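You operate a simulated robot arm through the tools that you are given. There is no shell and no other tool. Be economical: measure what you need, move in short steps, check, and stop when the job is done.

You are at the controls of a simulated robot arm. One attempt, no reset.

TASK
Put the jug with orange handle from the top of the test bench in the sink. Then take the yellow brush and put it in the soak tub. Then put the clear cup in the sink. The order counts. Set down upright: jug with orange handle, clear cup.

The check looks at the end state, three seconds after you hand in, the way a careful person would. Anything else that was tipped, shoved, dropped, spilled or broken makes it a failure.

THE ROBOT
A 7-joint arm with a two-finger gripper on a trunk, on a base that drives. Base frame: it is fixed to the floor where the robot stands at the start and does not move with it; the origin is under the middle of the robot, x ahead of it, y to its left, z up; the surface under the hand at the start is at about z = 80. Lengths are in cm, angles in degrees, forces in N, time in s.
With the tool pointing down near the work surface it reaches from about 32 to 76 cm from the robot's upright axis, wherever it stands. Its first joint turns from -166.0 to 166.0 degrees. Places, roughly: sink [210, -380, 70]; soak tub [150, -410, 70]; yellow brush (11x5x6 cm) [60, -20, 80]. Payload 1.71 kg.
The tool frame sits at the grasp point between the pads (the TCP): z along the fingers, y along the line on which they close. The tips reach 2 cm beyond it. The gripper opens to 9.6 cm. The gripper's body begins 11.3 cm behind the TCP.
Orientation is that of the tool frame in the base frame, as a unit quaternion [x, y, z, w]. With the fingers straight down and closing along the base's y, the tool's x points along the base's -x, its y along +y and its z along -z.

THE INTERFACE
- The arm moves only by the tool move_arm. Its argument "motion" is a list of rows, each an object (a shift or turn left out is 0, a gripper value left out holds the last) with "offset": the shift along the tool's x, y, z in cm, a list of three; "rotation": the turn, a rotation vector about the tool's x, y, z in degrees, a list of three; "fingers": the opening, from 0 (shut) to 1 (fully open). In form: [{"offset": [dx, dy, dz], "rotation": [ax, ay, az], "fingers": fingers}, ...]. A call has 1 to 20 rows; each row is the pose to reach, as a shift and turn from the pose commanded when the call began, along the tool's axes at that moment. Each row takes 0.2 s and may step no farther than 5 cm and 8.6 degrees from the row before; otherwise, or with a gripper value out of range, the whole call is refused. A pose out of reach is approached as far as the arm can. The call stops where the force on the tool passes 40 N (or 10 N more than at its start, if that is more) or the arm is blocked; 0.2 s more then pass. The fingers move at their own pace (about 15.3 cm/s each) and stop on an object; they squeeze with about 30 N. The grip force told is the motor's: it shows also when the fingers shut on nothing. Time passes only in rows, and 0.2 s behind the last, so rows that repeat a pose let the fingers close. It gives the time, the measured TCP pose, the force on the tool (base axes), the opening and the grip force at its end, in the units of the frame above (readings bear some noise), with the torque about the TCP (base axes, N m) and any sound that the robot's microphone picked up, and new pictures: "pictures" is both (left out), scene, wrist or none.
- Cameras (640 x 400 px; columns grow to the right, rows downward): "scene" is now at [4.4, 13.06, 160.21]; the picture's right is [-0.28, -0.96, 0.00], its down [-0.68, 0.20, -0.71] and it looks along [0.68, -0.20, -0.71] (base axes); focal length 292 px, centre (320, 200). "wrist" rides on the gripper at [6.6, 1.4, -14.5] in the tool frame; the picture's right is [-0.21, 0.98, 0.00], its down [-0.88, -0.18, -0.45] and it looks along [-0.44, -0.09, 0.90] (tool axes); focal length 275 px, centre (320, 200). There is no depth. A picture from a camera that has moved, and an enlarged one, comes with that camera's place and axes in the base frame and with its lens.
- lift_body(by): slides the trunk up (or, below 0, down) by that many cm; the arm and the scene camera ride with it, the base frame stays. It gives what a move gives, with no picture.
- roll_base(legs): drives the robot by 1 to 6 legs, each [ahead, turn to the left] in cm and degrees, along the robot's own axes; the way and the turn of a leg run together, so that a leg with both is an arc; at most 150 cm and 180 degrees a leg. The arm and the cameras ride along, it lands a little off, and it stops where it bumps. It gives what a move gives, and a new picture of the scene camera.
- aim_head(pan, tilt): turns the head with the scene camera to pan (to the left, within 155 degrees either way) and tilt (down, from -29 to 69), counted from straight ahead of the robot. It gives what a move gives, and a new picture of the scene camera.
- enlarge(camera, box): a new picture of the part [left, top, right, bottom] of that camera's present view, enlarged. The clock stands still meanwhile.
- job_done(): hands the job in; it is judged then, once.

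Go step by step. Nothing tells you exact positions but the pictures and the camera data: compare them with the known pose of the tool, close in by small moves and look again before you grip or let go. The budget is 165 turns and 260 pictures, counting those below and the enlarged ones. Unless the task says otherwise, let go and move clear before handing in, and close with one line.

The tools are called after "Emit:" as a command line: name --argument value ..., lists and objects as JSON in quotes. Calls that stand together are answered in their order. move_arm: Moves the arm, as the interface text tells. Its arguments: {"type":"object","properties":{"motion":{"type":"array","items":{"type":"object","properties":{"offset":{"type":"array","items":{"type":"number"}},"rotation":{"type":"array","items":{"type":"number"}},"fingers":{"type":"number"}}}},"pictures":{"type":"string","enum":["both","scene","wrist","none"]}},"required":["motion"]} The other tools are called the same way: lift_body (by) slides the trunk up or down; roll_base (legs) drives the base; aim_head (pan, tilt) turns the head that bears the scene camera; enlarge (camera, box) takes an enlarged picture of a part of a camera's view; job_done () hands the job in.

At the start:

```text
time: 0.0
position: [42.92, -19.61, 109.0]
ee_rot: [0.0, 1.0, 0.0, 0.0]
force: [0.0, -0.2, -0.2]
ft_torque: [-0.01, -0.01, -0.05]
opening: 9.56
finger_force: 0.1
trunk travel left (down, up): [-20.0, 18.6]
robot x, y, heading: [0.01, 0.14, 0.0]
head pan, tilt: [-16.6, 44.1]
```

scene: 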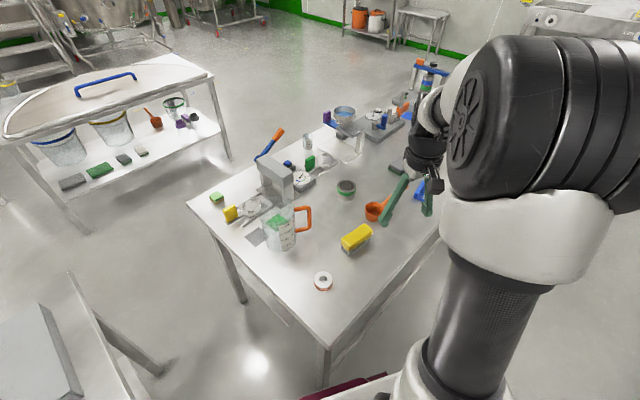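
wrist: 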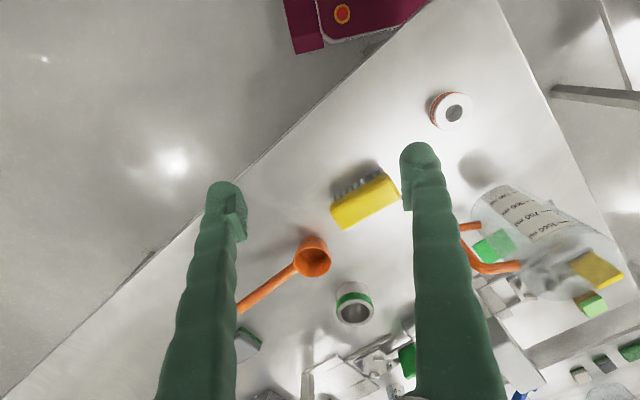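

I see the test bench with the orange-handled jug (green thing seen in or behind it), the yellow brush and clutter. I'll enlarge to look closely and find the clear cup.

Emit:
enlarge --camera "scene" --box '[200, 120, 360, 300]'

Emit:
enlarge --camera "scene" --box '[300, 60, 460, 240]'

Emit:
aim_head --pan -60 --tilt 25

```text
2.22 times, centred on (280, 210) of scene
camera zoom: at [4.4, 13.06, 160.21], right [-0.28, -0.96, 0.0], down [-0.68, 0.2, -0.71], along [0.68, -0.2, -0.71], focal length 648 px, centre (409, 178)
```

zoom: 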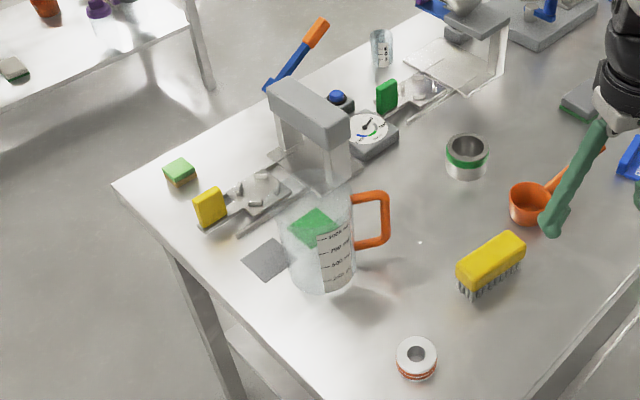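

```text
2.22 times, centred on (380, 150) of scene
camera zoom: at [4.4, 13.06, 160.21], right [-0.28, -0.96, 0.0], down [-0.68, 0.2, -0.71], along [0.68, -0.2, -0.71], focal length 648 px, centre (187, 311)
```

zoom: 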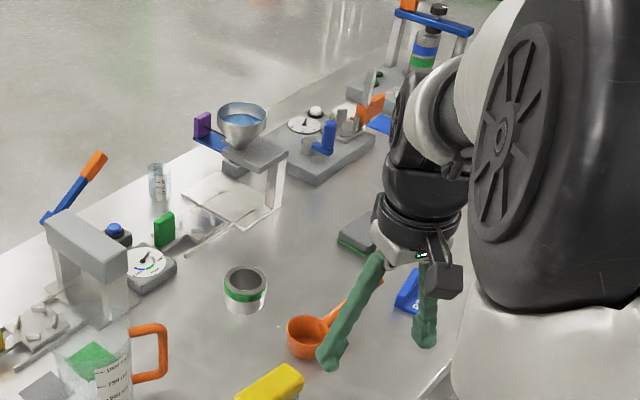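

```text
time: 1.1
position: [41.24, -19.68, 109.49]
ee_rot: [0.0, 1.0, 0.0, 0.007]
force: [0.2, 0.1, -0.7]
ft_torque: [-0.02, 0.04, 0.0]
opening: 9.58
finger_force: 0.0
trunk travel left (down, up): [-20.0, 18.6]
robot x, y, heading: [0.27, 0.48, -0.1]
head pan, tilt: [-60.0, 25.0]
camera scene: at [1.18, 7.41, 163.2], right [-0.87, -0.5, 0.01], down [-0.23, 0.37, -0.9], along [0.45, -0.78, -0.43], focal length 292 px, centre (320, 200)
```

scene: 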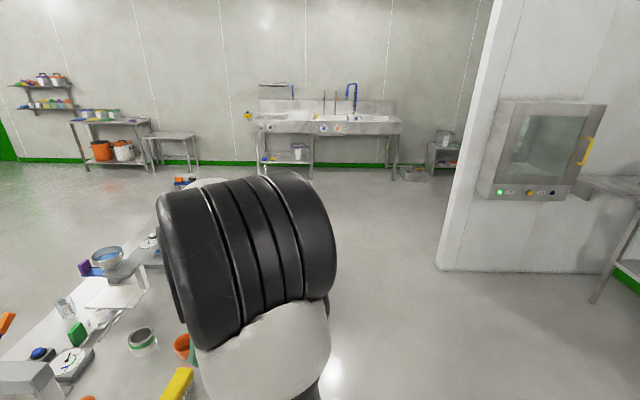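

The sink unit is along the far wall. I'll enlarge it and the candidate cup.

Emit:
enlarge --camera "scene" --box '[230, 70, 470, 190]'

Emit:
enlarge --camera "scene" --box '[0, 220, 220, 400]'

Emit:
enlarge --camera "wrist" --box '[400, 160, 640, 400]'

```text
2.67 times, centred on (350, 130) of scene
camera zoom: at [1.18, 7.41, 163.2], right [-0.87, -0.5, 0.01], down [-0.23, 0.37, -0.9], along [0.45, -0.78, -0.43], focal length 778 px, centre (240, 387)
```

zoom: 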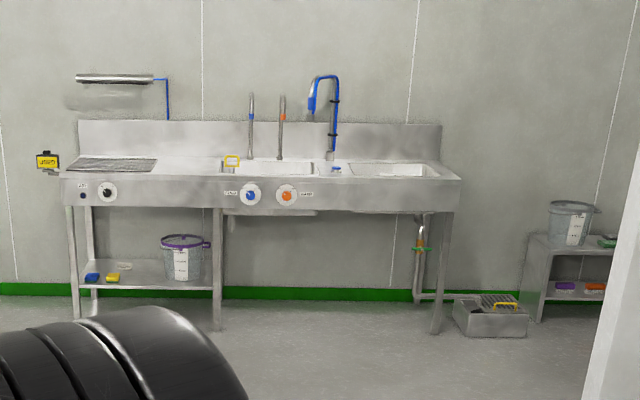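

```text
2.22 times, centred on (110, 310) of scene
camera zoom: at [1.18, 7.41, 163.2], right [-0.87, -0.5, 0.01], down [-0.23, 0.37, -0.9], along [0.45, -0.78, -0.43], focal length 648 px, centre (787, -44)
```

zoom: 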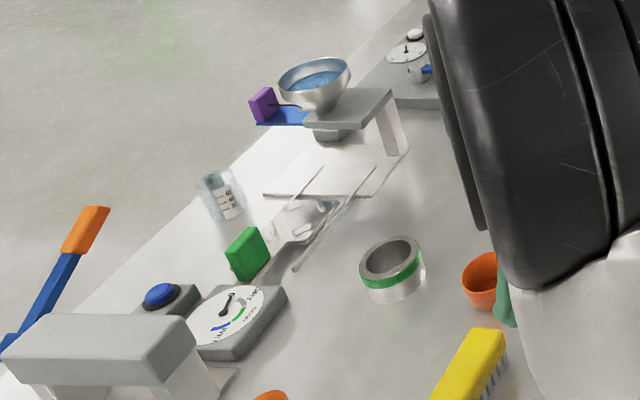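

```text
1.67 times, centred on (520, 280) of wrist
camera zoom: at [34.59, -18.36, 123.91], right [0.21, 0.98, 0.0], down [0.87, -0.18, 0.46], along [0.45, -0.09, -0.89], focal length 459 px, centre (-13, 67)
```

zoom: 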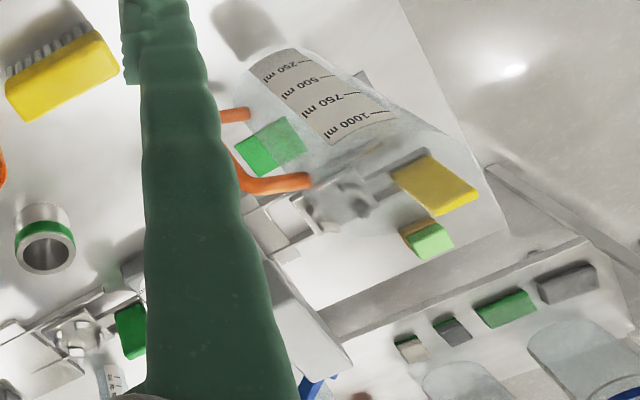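

The clear cup is the small graduated one on the bench, and the jug stands at about (64, 8, 80). I'll bring the hand, raised, towards the jug for a wrist view.

Emit:
move_arm --motion '[{"offset": [0, 4, -2]}, {"offset": [0, 8, -4]}, {"offset": [0, 12, -6]}, {"offset": [0, 16, -8]}, {"offset": [0, 20, -8]}, {"offset": [0, 24, -8]}, {"offset": [0, 27, -8]}]' --pictures "wrist"

Emit:
aim_head --pan 0 --tilt 45

```text
time: 2.7
position: [41.27, 7.45, 117.69]
ee_rot: [0.0, 1.0, 0.0, 0.007]
force: [0.7, 0.1, 0.2]
ft_torque: [0.0, -0.01, -0.04]
opening: 9.58
finger_force: 0.2
trunk travel left (down, up): [-20.0, 18.6]
robot x, y, heading: [-0.17, 0.13, 0.2]
head pan, tilt: [-60.0, 25.0]
camera wrist: at [34.53, 8.71, 131.97], right [0.21, 0.98, 0.0], down [0.87, -0.18, 0.46], along [0.45, -0.09, -0.89], focal length 275 px, centre (320, 200)
```

wrist: 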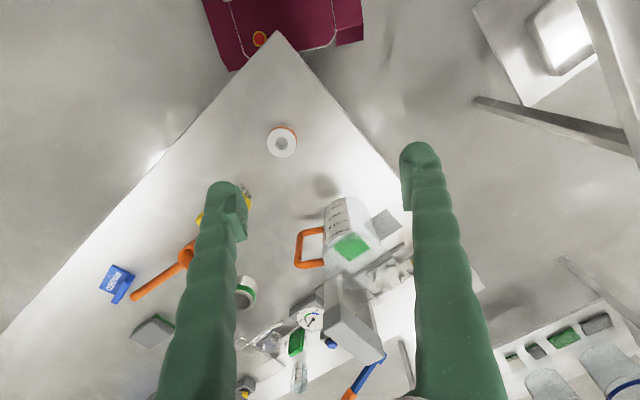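

```text
time: 4.0
position: [41.26, 7.27, 117.66]
ee_rot: [0.0, 1.0, 0.0, 0.007]
force: [1.3, 0.0, 0.9]
ft_torque: [0.0, 0.0, 0.01]
opening: 9.61
finger_force: 0.1
trunk travel left (down, up): [-20.0, 18.6]
robot x, y, heading: [0.04, -0.18, 0.1]
head pan, tilt: [0.0, 45.0]
camera scene: at [4.66, 15.4, 160.09], right [0.0, -1.0, 0.0], down [-0.72, 0.0, -0.7], along [0.7, 0.0, -0.72], focal length 292 px, centre (320, 200)
```

scene: 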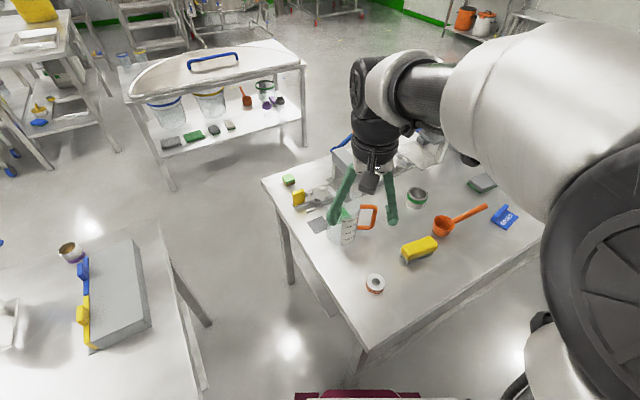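

The jug and its handle are in view; I'll enlarge to get its geometry.

Emit:
enlarge --camera "wrist" --box '[240, 160, 420, 300]'

Emit:
enlarge --camera "scene" --box '[270, 140, 430, 280]'

```text
2.86 times, centred on (330, 230) of wrist
camera zoom: at [34.53, 8.6, 131.96], right [0.21, 0.98, 0.0], down [0.87, -0.18, 0.46], along [0.45, -0.09, -0.89], focal length 786 px, centre (291, 114)
```

zoom: 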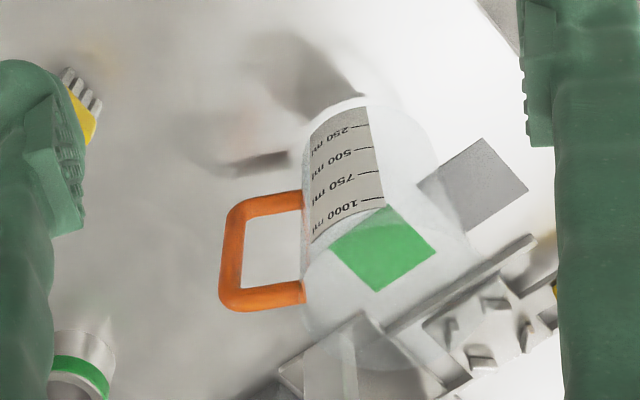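

```text
2.86 times, centred on (350, 210) of scene
camera zoom: at [4.66, 15.4, 160.09], right [0.0, -1.0, 0.0], down [-0.72, 0.0, -0.7], along [0.7, 0.0, -0.72], focal length 834 px, centre (234, 171)
```

zoom: 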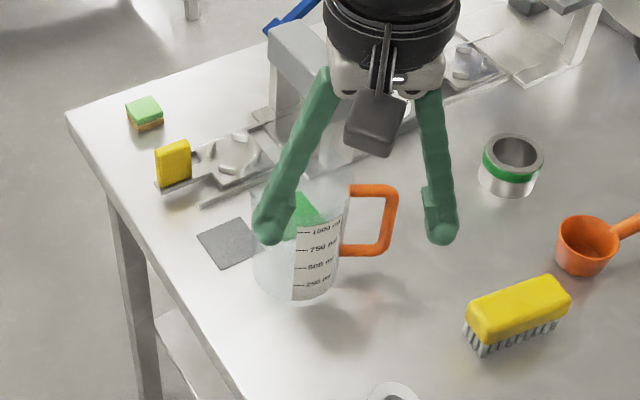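

The jug's rim centre is near (64.5, 8, 98), about 10.5 cm wide, handle towards −y; too wide to span, so I'll pinch the near wall from above. First, turn the hand 90° over the near rim, still high.

Emit:
move_arm --motion '[{"offset": [-1.6, 0.1, 0], "rotation": [0, 0, 8.2]}, {"offset": [-3.3, 0.1, 0], "rotation": [0, 0, 16.4]}, {"offset": [-5, 0.2, 0], "rotation": [0, 0, 24.6]}, {"offset": [-6.6, 0.3, 0], "rotation": [0, 0, 32.8]}, {"offset": [-8.2, 0.3, 0], "rotation": [0, 0, 41]}, {"offset": [-9.8, 0.4, 0], "rotation": [0, 0, 49.2]}, {"offset": [-11.5, 0.4, 0], "rotation": [0, 0, 57.4]}, {"offset": [-13.1, 0.5, 0], "rotation": [0, 0, 65.6]}, {"offset": [-14.8, 0.5, 0], "rotation": [0, 0, 73.8]}, {"offset": [-16.4, 0.6, 0], "rotation": [0, 0, 82]}, {"offset": [-18, 0.6, 0], "rotation": [0, 0, 90]}]'

```text
time: 6.4
position: [59.39, 8.04, 117.86]
ee_rot: [0.707, 0.707, 0.005, 0.004]
force: [-0.4, -0.6, 0.6]
ft_torque: [-0.02, 0.01, -0.01]
opening: 9.59
finger_force: 0.1
trunk travel left (down, up): [-20.0, 18.6]
robot x, y, heading: [-0.1, 0.11, -0.2]
head pan, tilt: [0.0, 45.0]
camera scene: at [4.74, 15.41, 160.08], right [0.0, -1.0, 0.0], down [-0.72, 0.0, -0.69], along [0.69, 0.0, -0.72], focal length 292 px, centre (320, 200)
camera wrist: at [60.66, 14.49, 132.23], right [0.98, -0.21, 0.01], down [-0.19, -0.88, 0.44], along [-0.08, -0.43, -0.9], focal length 275 px, centre (320, 200)
```

scene: 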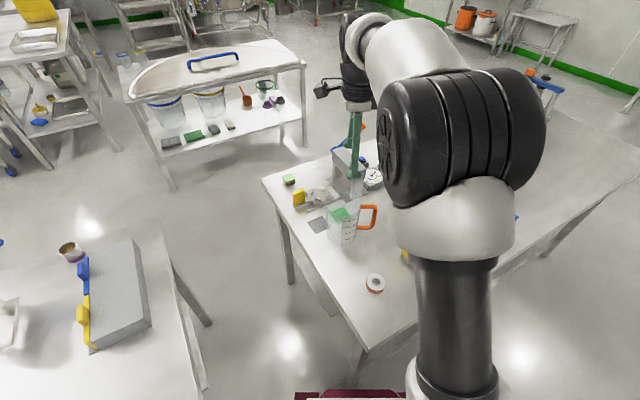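
wrist: 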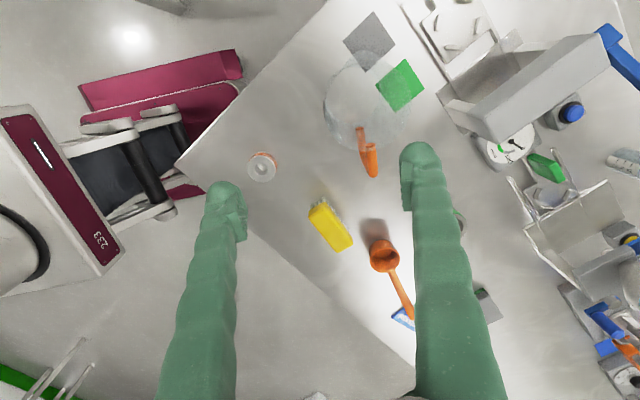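

Good: the hand is rotated. I'll enlarge to refine the rim position.

Emit:
enlarge --camera "wrist" --box '[290, 30, 450, 190]'

```text
2.50 times, centred on (370, 110) of wrist
camera zoom: at [60.66, 14.49, 132.23], right [0.98, -0.21, 0.01], down [-0.19, -0.88, 0.44], along [-0.08, -0.43, -0.9], focal length 688 px, centre (195, 425)
```

zoom: 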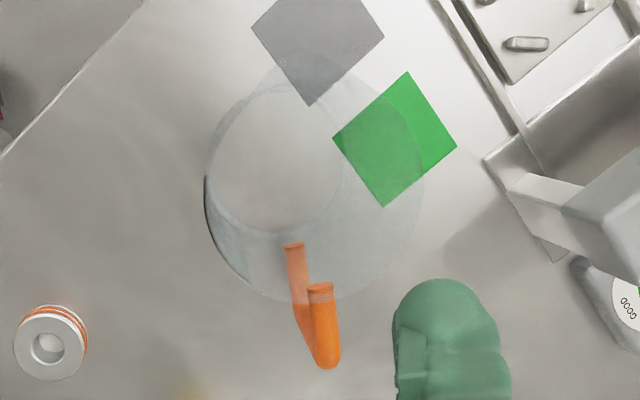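

Rim's near wall computes to about (60.8, 9.2). Align and lower to just above the rim, then look.

Emit:
move_arm --motion '[{"offset": [1.2, 1.4, 0]}, {"offset": [1.2, 1.4, 4]}, {"offset": [1.2, 1.4, 8]}, {"offset": [1.2, 1.4, 12]}, {"offset": [1.2, 1.4, 15]}]' --pictures "both"

Emit:
enlarge --camera "scene" --box '[290, 130, 430, 270]'

Emit:
enlarge --camera "wrist" --box '[190, 30, 470, 250]'

```text
time: 7.6
position: [60.87, 9.13, 102.92]
ee_rot: [0.707, 0.707, 0.005, 0.004]
force: [0.4, 0.3, 0.5]
ft_torque: [0.0, 0.04, 0.01]
opening: 9.61
finger_force: 0.0
trunk travel left (down, up): [-20.0, 18.6]
robot x, y, heading: [0.2, -0.02, 0.1]
head pan, tilt: [0.0, 45.0]
camera scene: at [4.72, 15.4, 160.08], right [0.0, -1.0, 0.0], down [-0.72, 0.0, -0.69], along [0.69, 0.0, -0.72], focal length 292 px, centre (320, 200)
camera wrist: at [62.06, 15.59, 117.36], right [0.98, -0.21, 0.01], down [-0.19, -0.88, 0.44], along [-0.08, -0.43, -0.9], focal length 275 px, centre (320, 200)
```

scene: 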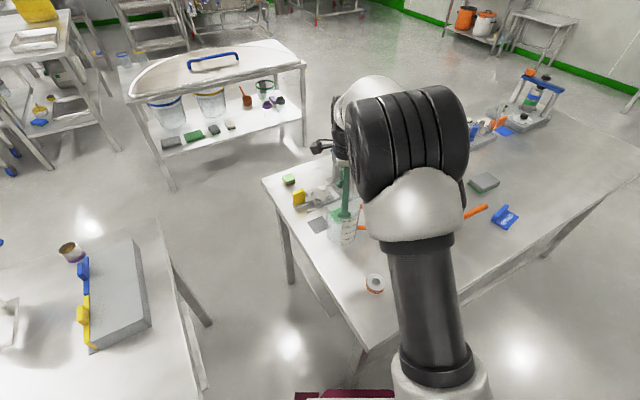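
wrist: 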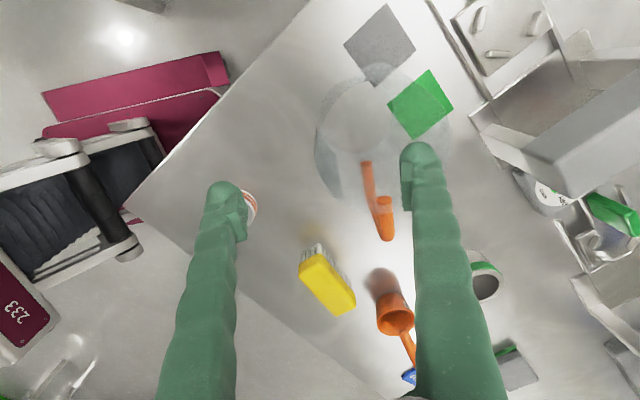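

```text
2.86 times, centred on (360, 200) of scene
camera zoom: at [4.72, 15.4, 160.08], right [0.0, -1.0, 0.0], down [-0.72, 0.0, -0.69], along [0.69, 0.0, -0.72], focal length 834 px, centre (206, 200)
```

zoom: 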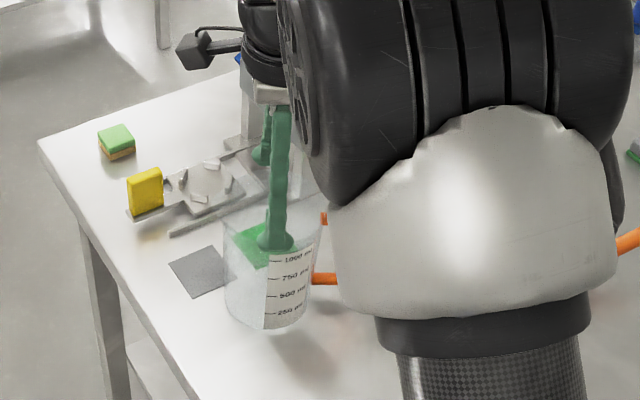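

```text
1.82 times, centred on (330, 140) of wrist
camera zoom: at [62.06, 15.59, 117.36], right [0.98, -0.21, 0.01], down [-0.19, -0.88, 0.44], along [-0.08, -0.43, -0.9], focal length 500 px, centre (302, 309)
```

zoom: 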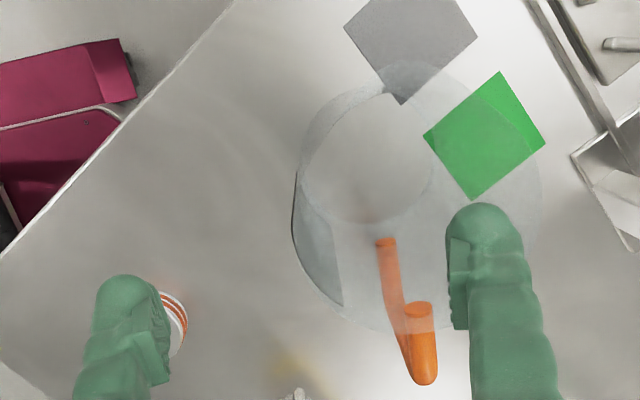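

The wall lies midway between the fingers. Lower over the rim and close gradually.

Emit:
move_arm --motion '[{"offset": [0.5, 0, 3]}, {"offset": [0.5, 0, 6]}, {"offset": [0.5, 0, 8.6]}, {"offset": [0.5, 0, 8.6], "fingers": 0.6}, {"offset": [0.5, 0, 8.6], "fingers": 0.35}, {"offset": [0.5, 0, 8.6], "fingers": 0.2}]' --pictures "wrist"

Emit:
enlarge --camera "wrist" --box '[190, 30, 470, 250]'

```text
time: 9.0
position: [60.96, 9.43, 94.31]
ee_rot: [0.706, 0.708, 0.005, 0.005]
force: [-0.2, 0.8, 0.7]
ft_torque: [-0.01, 0.03, -0.03]
opening: 1.92
finger_force: 0.1
trunk travel left (down, up): [-20.0, 18.6]
robot x, y, heading: [-0.13, -0.03, 0.1]
head pan, tilt: [0.0, 45.0]
camera wrist: at [62.21, 15.98, 108.78], right [0.98, -0.21, 0.01], down [-0.19, -0.88, 0.44], along [-0.08, -0.43, -0.9], focal length 275 px, centre (320, 200)
```

wrist: 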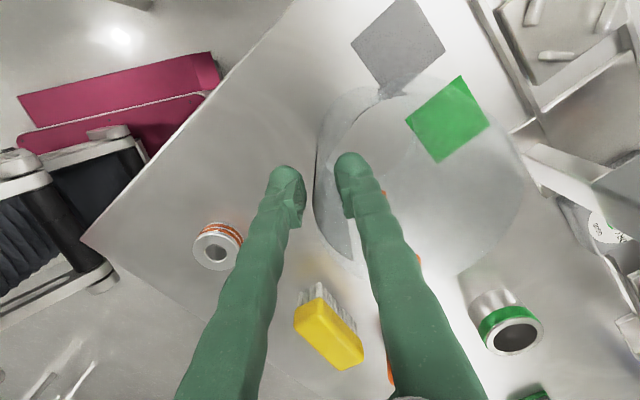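

```text
1.82 times, centred on (330, 140) of wrist
camera zoom: at [62.21, 15.98, 108.78], right [0.98, -0.21, 0.01], down [-0.19, -0.88, 0.44], along [-0.08, -0.43, -0.9], focal length 500 px, centre (302, 309)
```

zoom: 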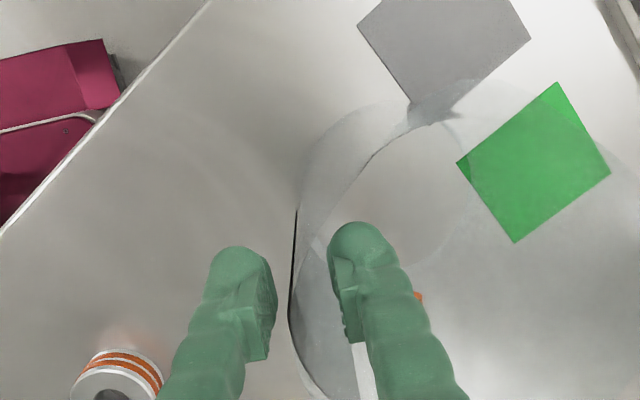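

The wall sits between the fingers. Close and check.

Emit:
move_arm --motion '[{"offset": [0, 0, 0], "fingers": 0.1}, {"offset": [0, 0, 0], "fingers": 0.0}, {"offset": [0, 0, 0], "fingers": 0.0}, {"offset": [0, 0, 0], "fingers": 0.0}]' --pictures "wrist"

```text
time: 10.0
position: [61.1, 9.54, 94.28]
ee_rot: [0.706, 0.708, 0.005, 0.006]
force: [-0.4, 1.0, 0.8]
ft_torque: [0.2, -0.04, 0.04]
opening: 0.61
finger_force: 29.8
trunk travel left (down, up): [-20.0, 18.6]
robot x, y, heading: [0.02, -0.04, 0.0]
head pan, tilt: [0.0, 45.0]
camera wrist: at [62.2, 15.98, 108.8], right [0.98, -0.21, 0.01], down [-0.19, -0.88, 0.44], along [-0.08, -0.43, -0.9], focal length 275 px, centre (320, 200)
```

wrist: 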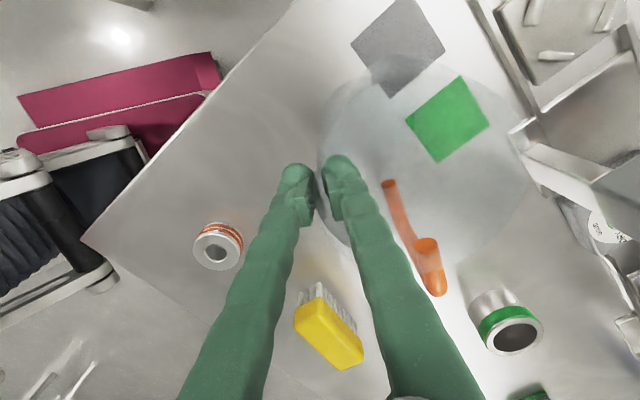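

Gripped. Lift gently and check.

Emit:
move_arm --motion '[{"offset": [0, 0, -0.7]}, {"offset": [0, 0, -1.5]}, {"offset": [0, 0, -3]}, {"offset": [0, 0, -5]}, {"offset": [0, 0, -7]}, {"offset": [0, 0, -9]}, {"offset": [0, 0, -9]}]' --pictures "both"

Emit:
enlarge --camera "scene" --box '[290, 130, 430, 270]'

```text
time: 11.6
position: [60.9, 9.51, 103.37]
ee_rot: [0.707, 0.707, 0.005, 0.004]
force: [-0.4, -0.4, -1.7]
ft_torque: [0.0, 0.06, 0.02]
opening: 0.59
finger_force: 29.8
trunk travel left (down, up): [-20.0, 18.6]
robot x, y, heading: [-0.0, -0.09, -0.1]
head pan, tilt: [0.0, 45.0]
camera scene: at [4.72, 15.41, 160.08], right [0.0, -1.0, 0.0], down [-0.72, 0.0, -0.69], along [0.69, 0.0, -0.72], focal length 292 px, centre (320, 200)
camera wrist: at [62.04, 16.07, 117.84], right [0.98, -0.2, 0.01], down [-0.19, -0.88, 0.44], along [-0.08, -0.43, -0.9], focal length 275 px, centre (320, 200)
```

scene: 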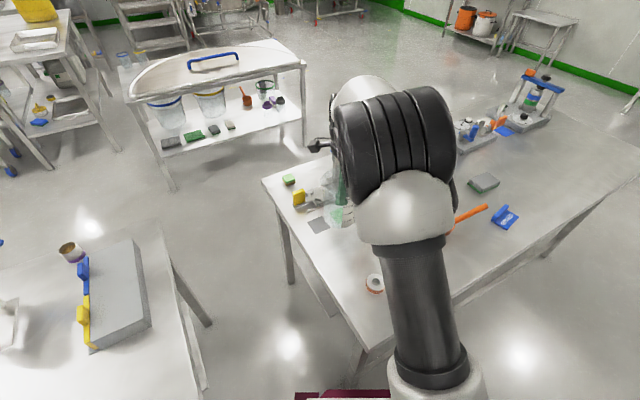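
wrist: 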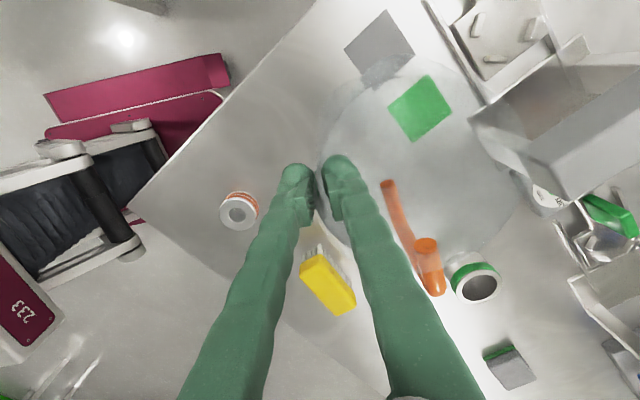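

```text
2.86 times, centred on (360, 200) of scene
camera zoom: at [4.72, 15.41, 160.08], right [0.0, -1.0, 0.0], down [-0.72, 0.0, -0.69], along [0.69, 0.0, -0.72], focal length 834 px, centre (206, 200)
```

zoom: 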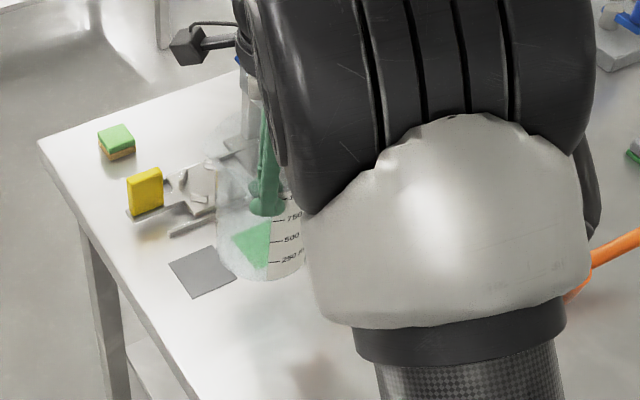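

The jug is held (~2 N). Raise and retract it, and look behind before driving.

Emit:
move_arm --motion '[{"offset": [0, 0, -4]}, {"offset": [0, 0, -8]}, {"offset": [0, 0, -12]}, {"offset": [0, -4, -14]}, {"offset": [0, -8, -14]}, {"offset": [0, -12, -14]}, {"offset": [0, -16, -14]}, {"offset": [-4, -18, -14]}, {"offset": [-8, -18, -14]}]' --pictures "none"

Emit:
aim_head --pan 150 --tilt 35

Emit:
aim_head --pan -150 --tilt 35

Emit:
aim_head --pan -70 --tilt 35

```text
time: 13.6
position: [42.57, 1.6, 116.79]
ee_rot: [0.706, 0.708, 0.005, 0.005]
force: [0.8, 0.4, -1.3]
ft_torque: [0.03, 0.08, -0.01]
opening: 0.59
finger_force: 30.6
trunk travel left (down, up): [-20.0, 18.6]
robot x, y, heading: [0.0, -0.03, 0.1]
head pan, tilt: [0.0, 45.0]
```

```text
time: 16.0
position: [42.54, 1.6, 116.88]
ee_rot: [0.707, 0.707, 0.004, 0.005]
force: [-0.2, -0.1, -0.9]
ft_torque: [0.07, 0.06, 0.05]
opening: 0.6
finger_force: 30.3
trunk travel left (down, up): [-20.0, 18.6]
robot x, y, heading: [0.21, 0.05, 0.1]
head pan, tilt: [150.0, 35.0]
camera scene: at [-11.06, 19.81, 161.83], right [0.5, 0.87, -0.01], down [0.48, -0.29, -0.83], along [-0.72, 0.41, -0.56], focal length 292 px, centre (320, 200)
```

scene: 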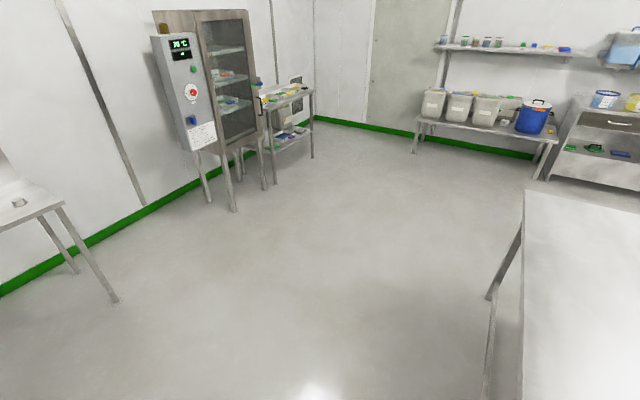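

```text
time: 20.1
position: [42.58, 1.73, 116.87]
ee_rot: [0.706, 0.708, 0.005, 0.004]
force: [-0.5, 1.2, -1.9]
ft_torque: [-0.01, 0.03, 0.02]
opening: 0.63
finger_force: 29.7
trunk travel left (down, up): [-20.0, 18.6]
robot x, y, heading: [0.34, 0.21, 0.0]
head pan, tilt: [-150.0, 35.0]
camera scene: at [-11.06, 10.99, 161.83], right [-0.5, 0.87, 0.01], down [0.48, 0.29, -0.83], along [-0.72, -0.41, -0.56], focal length 292 px, centre (320, 200)
```

scene: 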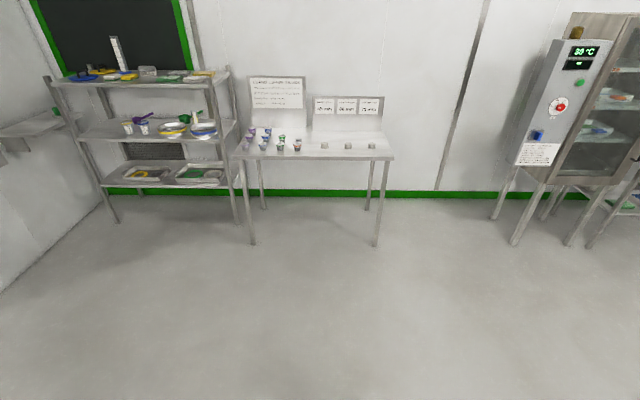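

```text
time: 21.6
position: [42.45, 1.63, 116.86]
ee_rot: [0.706, 0.708, 0.005, 0.005]
force: [-1.0, -0.1, -0.9]
ft_torque: [0.02, 0.07, 0.03]
opening: 0.63
finger_force: 30.2
trunk travel left (down, up): [-20.0, 18.6]
robot x, y, heading: [0.14, -0.12, -0.1]
head pan, tilt: [-70.0, 35.0]
camera scene: at [-0.43, 7.12, 161.65], right [-0.94, -0.34, 0.02], down [-0.21, 0.54, -0.82], along [0.27, -0.77, -0.58], focal length 292 px, centre (320, 200)
```

scene: 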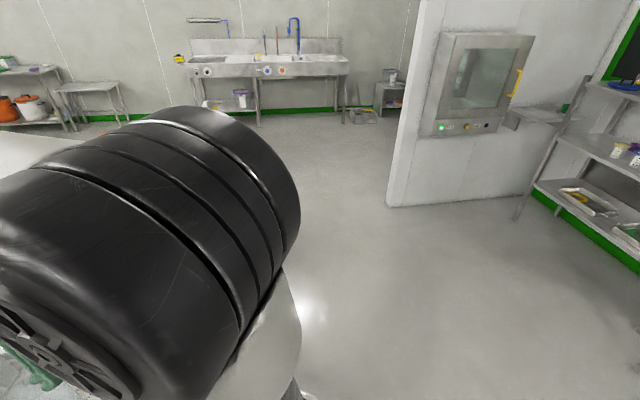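

Behind is clear, and the partition wall ends near (10,−224). The room is turned about −63°, so I'll back up, turn right and drive parallel to the bench toward the sink.

Emit:
roll_base --legs '[[-30, 0], [0, -63], [120, 0]]'

Emit:
aim_head --pan 0 --tilt 30

```text
time: 33.0
position: [50.39, -141.08, 116.84]
ee_rot: [0.968, 0.252, 0.002, 0.007]
force: [0.3, -1.0, -0.9]
ft_torque: [0.11, 0.04, 0.05]
opening: 0.61
finger_force: 29.9
trunk travel left (down, up): [-20.0, 18.6]
robot x, y, heading: [28.36, -104.69, -60.9]
head pan, tilt: [-70.0, 35.0]
camera scene: at [34.27, -101.08, 161.65], right [-0.76, 0.65, 0.02], down [0.37, 0.45, -0.82], along [-0.54, -0.61, -0.58], focal length 292 px, centre (320, 200)
```

scene: 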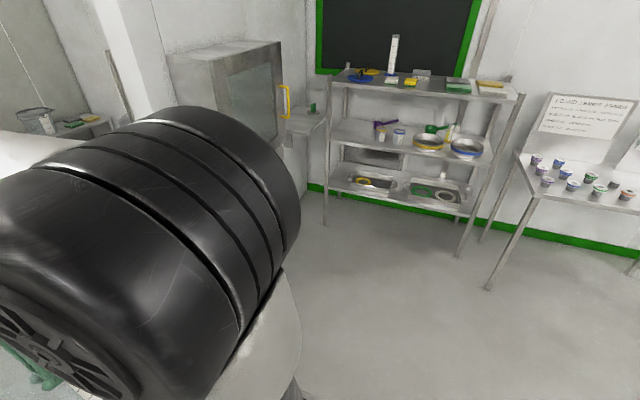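

```text
time: 34.4
position: [49.5, -139.65, 117.47]
ee_rot: [0.968, 0.252, 0.004, 0.014]
force: [0.9, -0.2, -0.9]
ft_torque: [0.08, 0.02, 0.0]
opening: 0.59
finger_force: 30.4
trunk travel left (down, up): [-20.0, 18.6]
robot x, y, heading: [28.16, -104.57, -61.0]
head pan, tilt: [0.0, 30.0]
camera scene: at [44.44, -102.34, 162.33], right [-0.87, -0.49, 0.0], down [-0.25, 0.45, -0.86], along [0.42, -0.75, -0.51], focal length 292 px, centre (320, 200)
```

scene: 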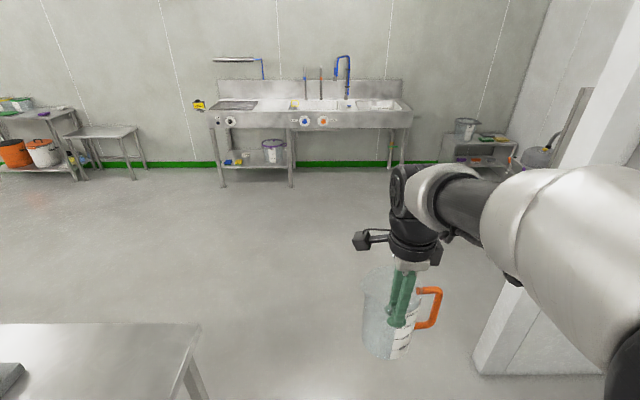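

Facing the sink unit squarely; the sink basin is at about (209,−385) and the tub basin at (152,−417). Drive closer and look again.

Emit:
roll_base --legs '[[120, 0], [85, 0]]'

Emit:
aim_head --pan 0 --tilt 48

```text
time: 45.3
position: [148.08, -319.21, 117.44]
ee_rot: [0.969, 0.246, 0.004, 0.014]
force: [0.8, -0.2, -1.5]
ft_torque: [0.09, -0.01, -0.01]
opening: 0.6
finger_force: 30.3
trunk travel left (down, up): [-20.0, 18.6]
robot x, y, heading: [127.21, -283.97, -61.6]
head pan, tilt: [0.0, 30.0]
camera scene: at [143.43, -282.06, 162.33], right [-0.88, -0.48, 0.0], down [-0.25, 0.45, -0.86], along [0.41, -0.75, -0.51], focal length 292 px, centre (320, 200)
```

scene: 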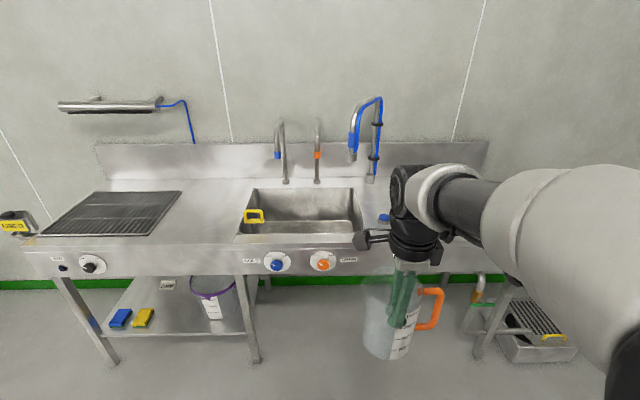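

```text
time: 46.1
position: [147.0, -317.52, 118.05]
ee_rot: [0.969, 0.247, 0.006, 0.024]
force: [-0.4, 0.3, -2.1]
ft_torque: [0.02, -0.04, 0.01]
opening: 0.61
finger_force: 30.0
trunk travel left (down, up): [-20.0, 18.6]
robot x, y, heading: [127.69, -284.56, -61.6]
head pan, tilt: [0.0, 48.0]
camera scene: at [142.66, -280.61, 159.69], right [-0.88, -0.48, 0.0], down [-0.36, 0.66, -0.66], along [0.31, -0.58, -0.75], focal length 292 px, centre (320, 200)
```

scene: 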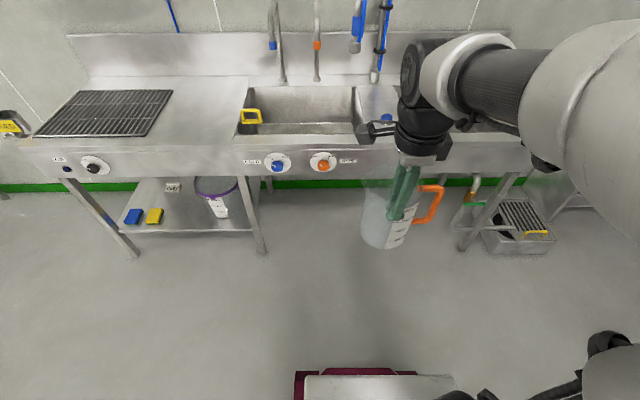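

The sink basin is ahead-left (about 122 ahead, 25 left). Drive 48 cm closer; the jug stays clear above the counter.

Emit:
roll_base --legs '[[48, 0]]'

Emit:
aim_head --pan 10 --tilt 55

```text
time: 49.1
position: [169.94, -360.1, 118.03]
ee_rot: [0.969, 0.246, 0.005, 0.02]
force: [-0.1, -1.5, -1.5]
ft_torque: [0.14, 0.01, 0.04]
opening: 0.59
finger_force: 30.2
trunk travel left (down, up): [-20.0, 18.6]
robot x, y, heading: [149.89, -326.46, -61.6]
head pan, tilt: [0.0, 48.0]
camera scene: at [165.74, -323.27, 159.66], right [-0.88, -0.48, 0.0], down [-0.36, 0.66, -0.66], along [0.31, -0.58, -0.76], focal length 292 px, centre (320, 200)
```

scene: 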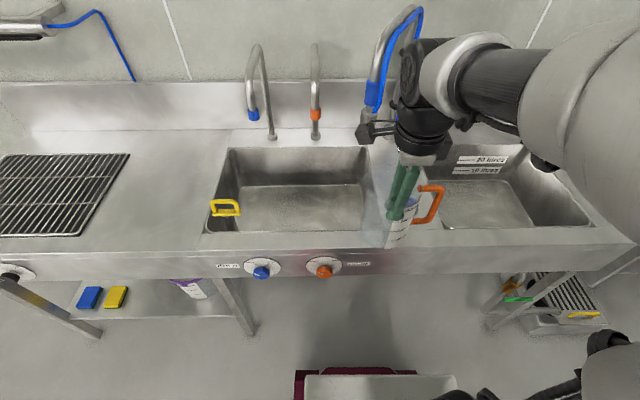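

```text
time: 49.8
position: [169.51, -359.18, 118.22]
ee_rot: [0.969, 0.245, 0.006, 0.026]
force: [1.2, -0.5, -2.3]
ft_torque: [0.19, 0.06, -0.02]
opening: 0.61
finger_force: 30.3
trunk travel left (down, up): [-20.0, 18.6]
robot x, y, heading: [149.77, -326.41, -61.6]
head pan, tilt: [10.0, 55.0]
camera scene: at [166.68, -322.36, 158.74], right [-0.78, -0.62, 0.0], down [-0.51, 0.65, -0.56], along [0.35, -0.43, -0.83], focal length 292 px, centre (320, 200)
```

scene: 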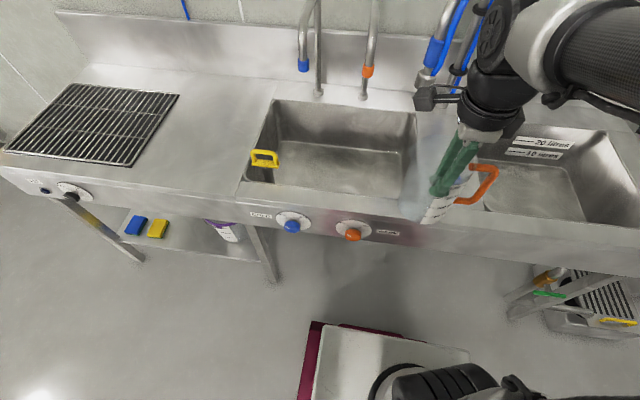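

The left basin is the sink (about 54–93 ahead, −50..+4 sideways of the robot) and the right one with litre labels is the soak tub. Move the jug left and forward over the sink's left part, correcting the ~3° lean.

Emit:
move_arm --motion '[{"offset": [3.5, 1, 0], "rotation": [1, 0, 0]}, {"offset": [7, 3, 0], "rotation": [2, 0, 0]}, {"offset": [10.5, 5.5, 0], "rotation": [3, 0, 0]}, {"offset": [14, 8, 0], "rotation": [3, 0, 0]}, {"offset": [17.5, 11, 0], "rotation": [3, 0, 0]}, {"offset": [21, 14, 0], "rotation": [3, 0, 0]}, {"offset": [24.5, 17, 0], "rotation": [3, 0, 0]}, {"offset": [27, 19.5, 0], "rotation": [3, 0, 0]}, {"offset": [28.3, 21.5, 0], "rotation": [3, 0, 0]}]'

```text
time: 51.8
position: [204.2, -363.85, 120.31]
ee_rot: [0.969, 0.246, 0.0, 0.002]
force: [-0.4, 0.3, -2.0]
ft_torque: [0.09, 0.02, 0.0]
opening: 0.61
finger_force: 29.8
trunk travel left (down, up): [-20.0, 18.6]
robot x, y, heading: [149.77, -326.37, -61.6]
head pan, tilt: [10.0, 55.0]
camera scene: at [166.43, -321.84, 158.75], right [-0.78, -0.62, 0.0], down [-0.51, 0.65, -0.56], along [0.35, -0.44, -0.83], focal length 292 px, centre (320, 200)
camera wrist: at [210.68, -361.99, 134.63], right [0.29, -0.96, 0.01], down [-0.86, -0.25, 0.44], along [-0.42, -0.13, -0.9], focal length 275 px, centre (320, 200)
```

scene: 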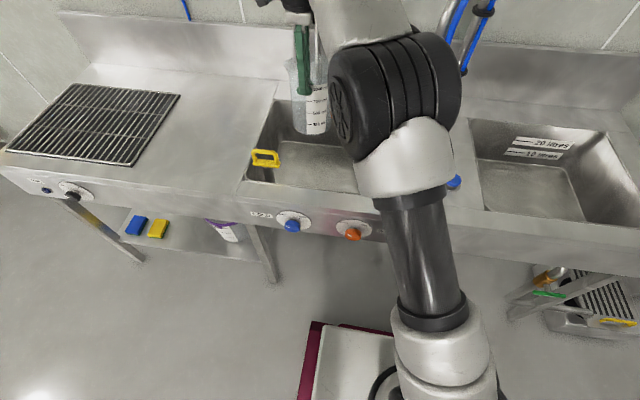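
wrist: 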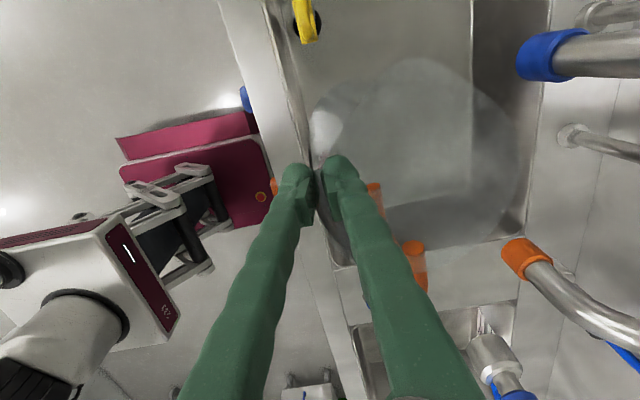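

The jug is over the sink, clear of the taps. Nudge 2 cm further from the front wall and lower in.

Emit:
move_arm --motion '[{"offset": [0, 2, 3]}, {"offset": [0, 2, 7]}, {"offset": [0, 2, 11]}, {"offset": [0, 2, 15]}, {"offset": [0, 2, 19]}, {"offset": [0, 2, 23]}, {"offset": [0, 2, 27]}, {"offset": [0, 2, 30]}]'

Emit:
enlarge --camera "scene" --box '[230, 60, 390, 220]'

```text
time: 53.6
position: [205.46, -365.67, 89.71]
ee_rot: [0.969, 0.246, 0.001, 0.003]
force: [0.1, -0.2, -1.7]
ft_torque: [0.06, 0.01, 0.0]
opening: 0.63
finger_force: 29.8
trunk travel left (down, up): [-20.0, 18.6]
robot x, y, heading: [149.99, -326.41, -61.6]
head pan, tilt: [10.0, 55.0]
camera scene: at [166.41, -321.81, 158.75], right [-0.78, -0.62, 0.0], down [-0.51, 0.65, -0.56], along [0.35, -0.44, -0.83], focal length 292 px, centre (320, 200)
camera wrist: at [211.79, -363.66, 104.14], right [0.29, -0.96, 0.01], down [-0.86, -0.25, 0.44], along [-0.42, -0.13, -0.9], focal length 275 px, centre (320, 200)
```

scene: 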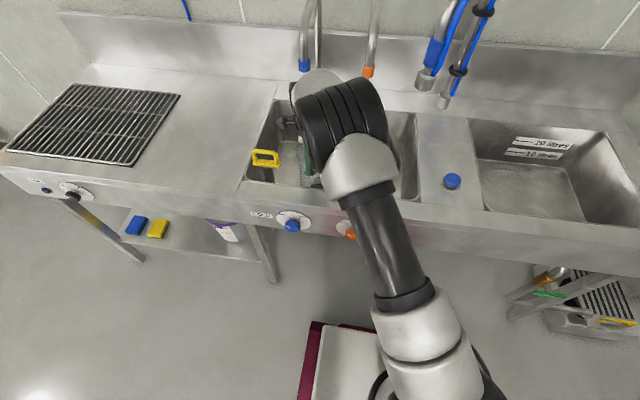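
wrist: 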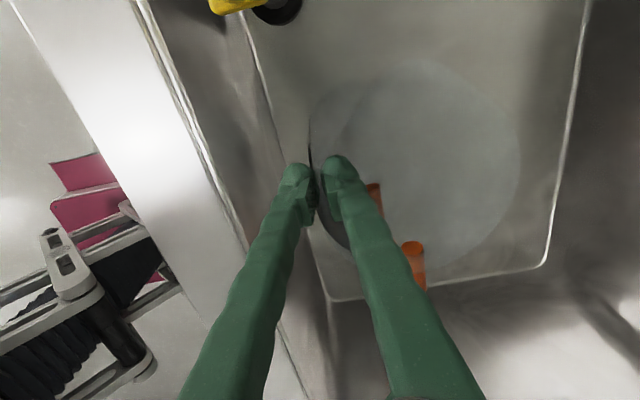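

```text
2.50 times, centred on (310, 140) of scene
camera zoom: at [166.41, -321.81, 158.75], right [-0.78, -0.62, 0.0], down [-0.51, 0.65, -0.56], along [0.35, -0.44, -0.83], focal length 729 px, centre (345, 350)
```

zoom: 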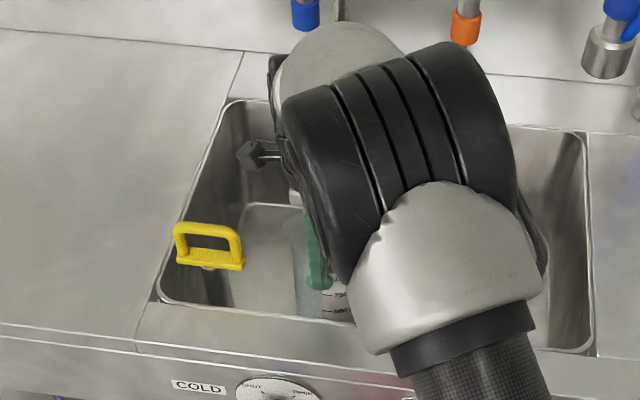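

Jug is inside the basin with its base over the flat floor. Lower in small steps to find contact.

Emit:
move_arm --motion '[{"offset": [0, 0, 1]}, {"offset": [0, 0, 2]}, {"offset": [0, 0, 3]}, {"offset": [0, 0, 4]}]' --pictures "wrist"

```text
time: 54.6
position: [205.34, -365.64, 85.77]
ee_rot: [0.969, 0.246, 0.001, 0.004]
force: [0.0, -0.3, -1.3]
ft_torque: [0.08, 0.02, -0.01]
opening: 0.58
finger_force: 29.7
trunk travel left (down, up): [-20.0, 18.6]
robot x, y, heading: [149.88, -326.22, -61.8]
head pan, tilt: [10.0, 55.0]
camera wrist: at [211.8, -363.78, 100.17], right [0.29, -0.96, 0.01], down [-0.86, -0.25, 0.44], along [-0.42, -0.13, -0.9], focal length 275 px, centre (320, 200)
```

wrist: 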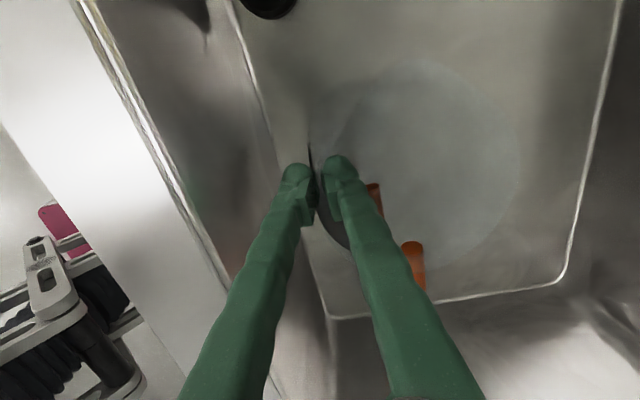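

No contact yet; continue in half-centimetre steps.

Emit:
move_arm --motion '[{"offset": [0, 0, 0.5]}, {"offset": [0, 0, 1]}, {"offset": [0, 0, 1.5]}, {"offset": [0, 0, 1.5]}]' --pictures "none"

```text
time: 55.6
position: [205.31, -365.76, 84.36]
ee_rot: [0.969, 0.247, 0.0, 0.004]
force: [0.3, -0.1, -1.7]
ft_torque: [0.04, -0.04, -0.03]
opening: 0.61
finger_force: 30.1
trunk travel left (down, up): [-20.0, 18.6]
robot x, y, heading: [149.94, -326.39, -61.4]
head pan, tilt: [10.0, 55.0]
```

Emit:
move_arm --motion '[{"offset": [0, 0, 0.5]}, {"offset": [0, 0, 1]}, {"offset": [0, 0, 1]}]' --pictures "none"

```text
time: 56.4
position: [205.41, -365.77, 83.41]
ee_rot: [0.969, 0.246, 0.001, 0.003]
force: [-0.1, -0.4, -2.5]
ft_torque: [0.02, -0.01, 0.03]
opening: 0.61
finger_force: 29.9
trunk travel left (down, up): [-20.0, 18.6]
robot x, y, heading: [149.82, -326.05, -61.8]
head pan, tilt: [10.0, 55.0]
```

Still no contact, so I go on.

Emit:
move_arm --motion '[{"offset": [0, 0, 0.5]}, {"offset": [0, 0, 1]}, {"offset": [0, 0, 1.5]}, {"offset": [0, 0, 1.5]}]' --pictures "wrist"

```text
time: 57.4
position: [205.3, -365.67, 81.93]
ee_rot: [0.969, 0.246, 0.002, 0.004]
force: [0.3, -0.2, -1.5]
ft_torque: [0.05, -0.01, 0.01]
opening: 0.61
finger_force: 30.0
trunk travel left (down, up): [-20.0, 18.6]
robot x, y, heading: [149.98, -326.75, -61.5]
head pan, tilt: [10.0, 55.0]
camera wrist: at [211.76, -363.78, 96.28], right [0.29, -0.96, 0.01], down [-0.86, -0.25, 0.44], along [-0.42, -0.13, -0.9], focal length 275 px, centre (320, 200)
```

wrist: 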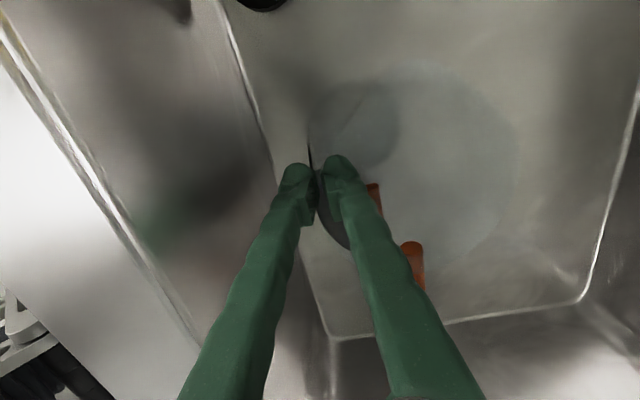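

Floor estimate is ~67–68, so contact is near. Continue gently.

Emit:
move_arm --motion '[{"offset": [0, 0, 0.4]}, {"offset": [0, 0, 0.8]}, {"offset": [0, 0, 1.2]}, {"offset": [0, 0, 1.2]}]' --pictures "none"

```text
time: 58.4
position: [205.37, -365.71, 81.02]
ee_rot: [0.969, 0.246, 0.002, 0.005]
force: [0.6, 3.2, 15.3]
ft_torque: [-0.16, 0.43, -0.06]
opening: 0.6
finger_force: 30.2
trunk travel left (down, up): [-20.0, 18.6]
robot x, y, heading: [150.1, -326.08, -61.6]
head pan, tilt: [10.0, 55.0]
```

Contact (15 N up). Relieve slightly and open the fingers a little.

Emit:
move_arm --motion '[{"offset": [0, 0, -0.25]}, {"offset": [0, 0, -0.25], "fingers": 0.12}, {"offset": [0, 0, -0.25], "fingers": 0.2}, {"offset": [0, 0, -0.25], "fingers": 0.25}, {"offset": [0, 0, -0.25], "fingers": 0.25}]' --pictures "wrist"

```text
time: 59.6
position: [205.28, -365.98, 80.99]
ee_rot: [0.969, 0.245, 0.001, 0.003]
force: [-0.2, 0.1, 0.0]
ft_torque: [-0.01, -0.01, 0.01]
opening: 2.39
finger_force: 0.1
trunk travel left (down, up): [-20.0, 18.6]
robot x, y, heading: [149.96, -326.17, -61.4]
head pan, tilt: [10.0, 55.0]
camera wrist: at [211.68, -363.84, 95.4], right [0.29, -0.96, 0.01], down [-0.86, -0.25, 0.44], along [-0.42, -0.13, -0.9], focal length 275 px, centre (320, 200)
```

wrist: 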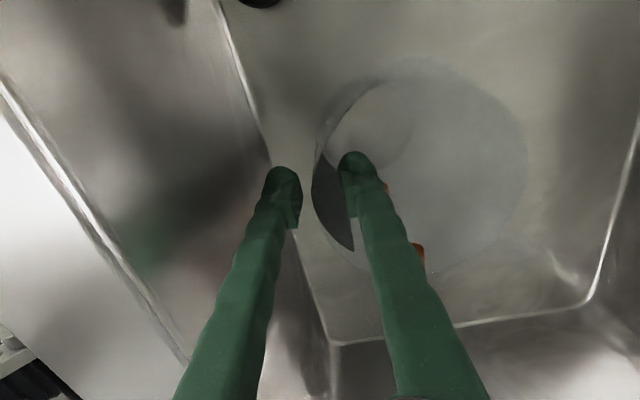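

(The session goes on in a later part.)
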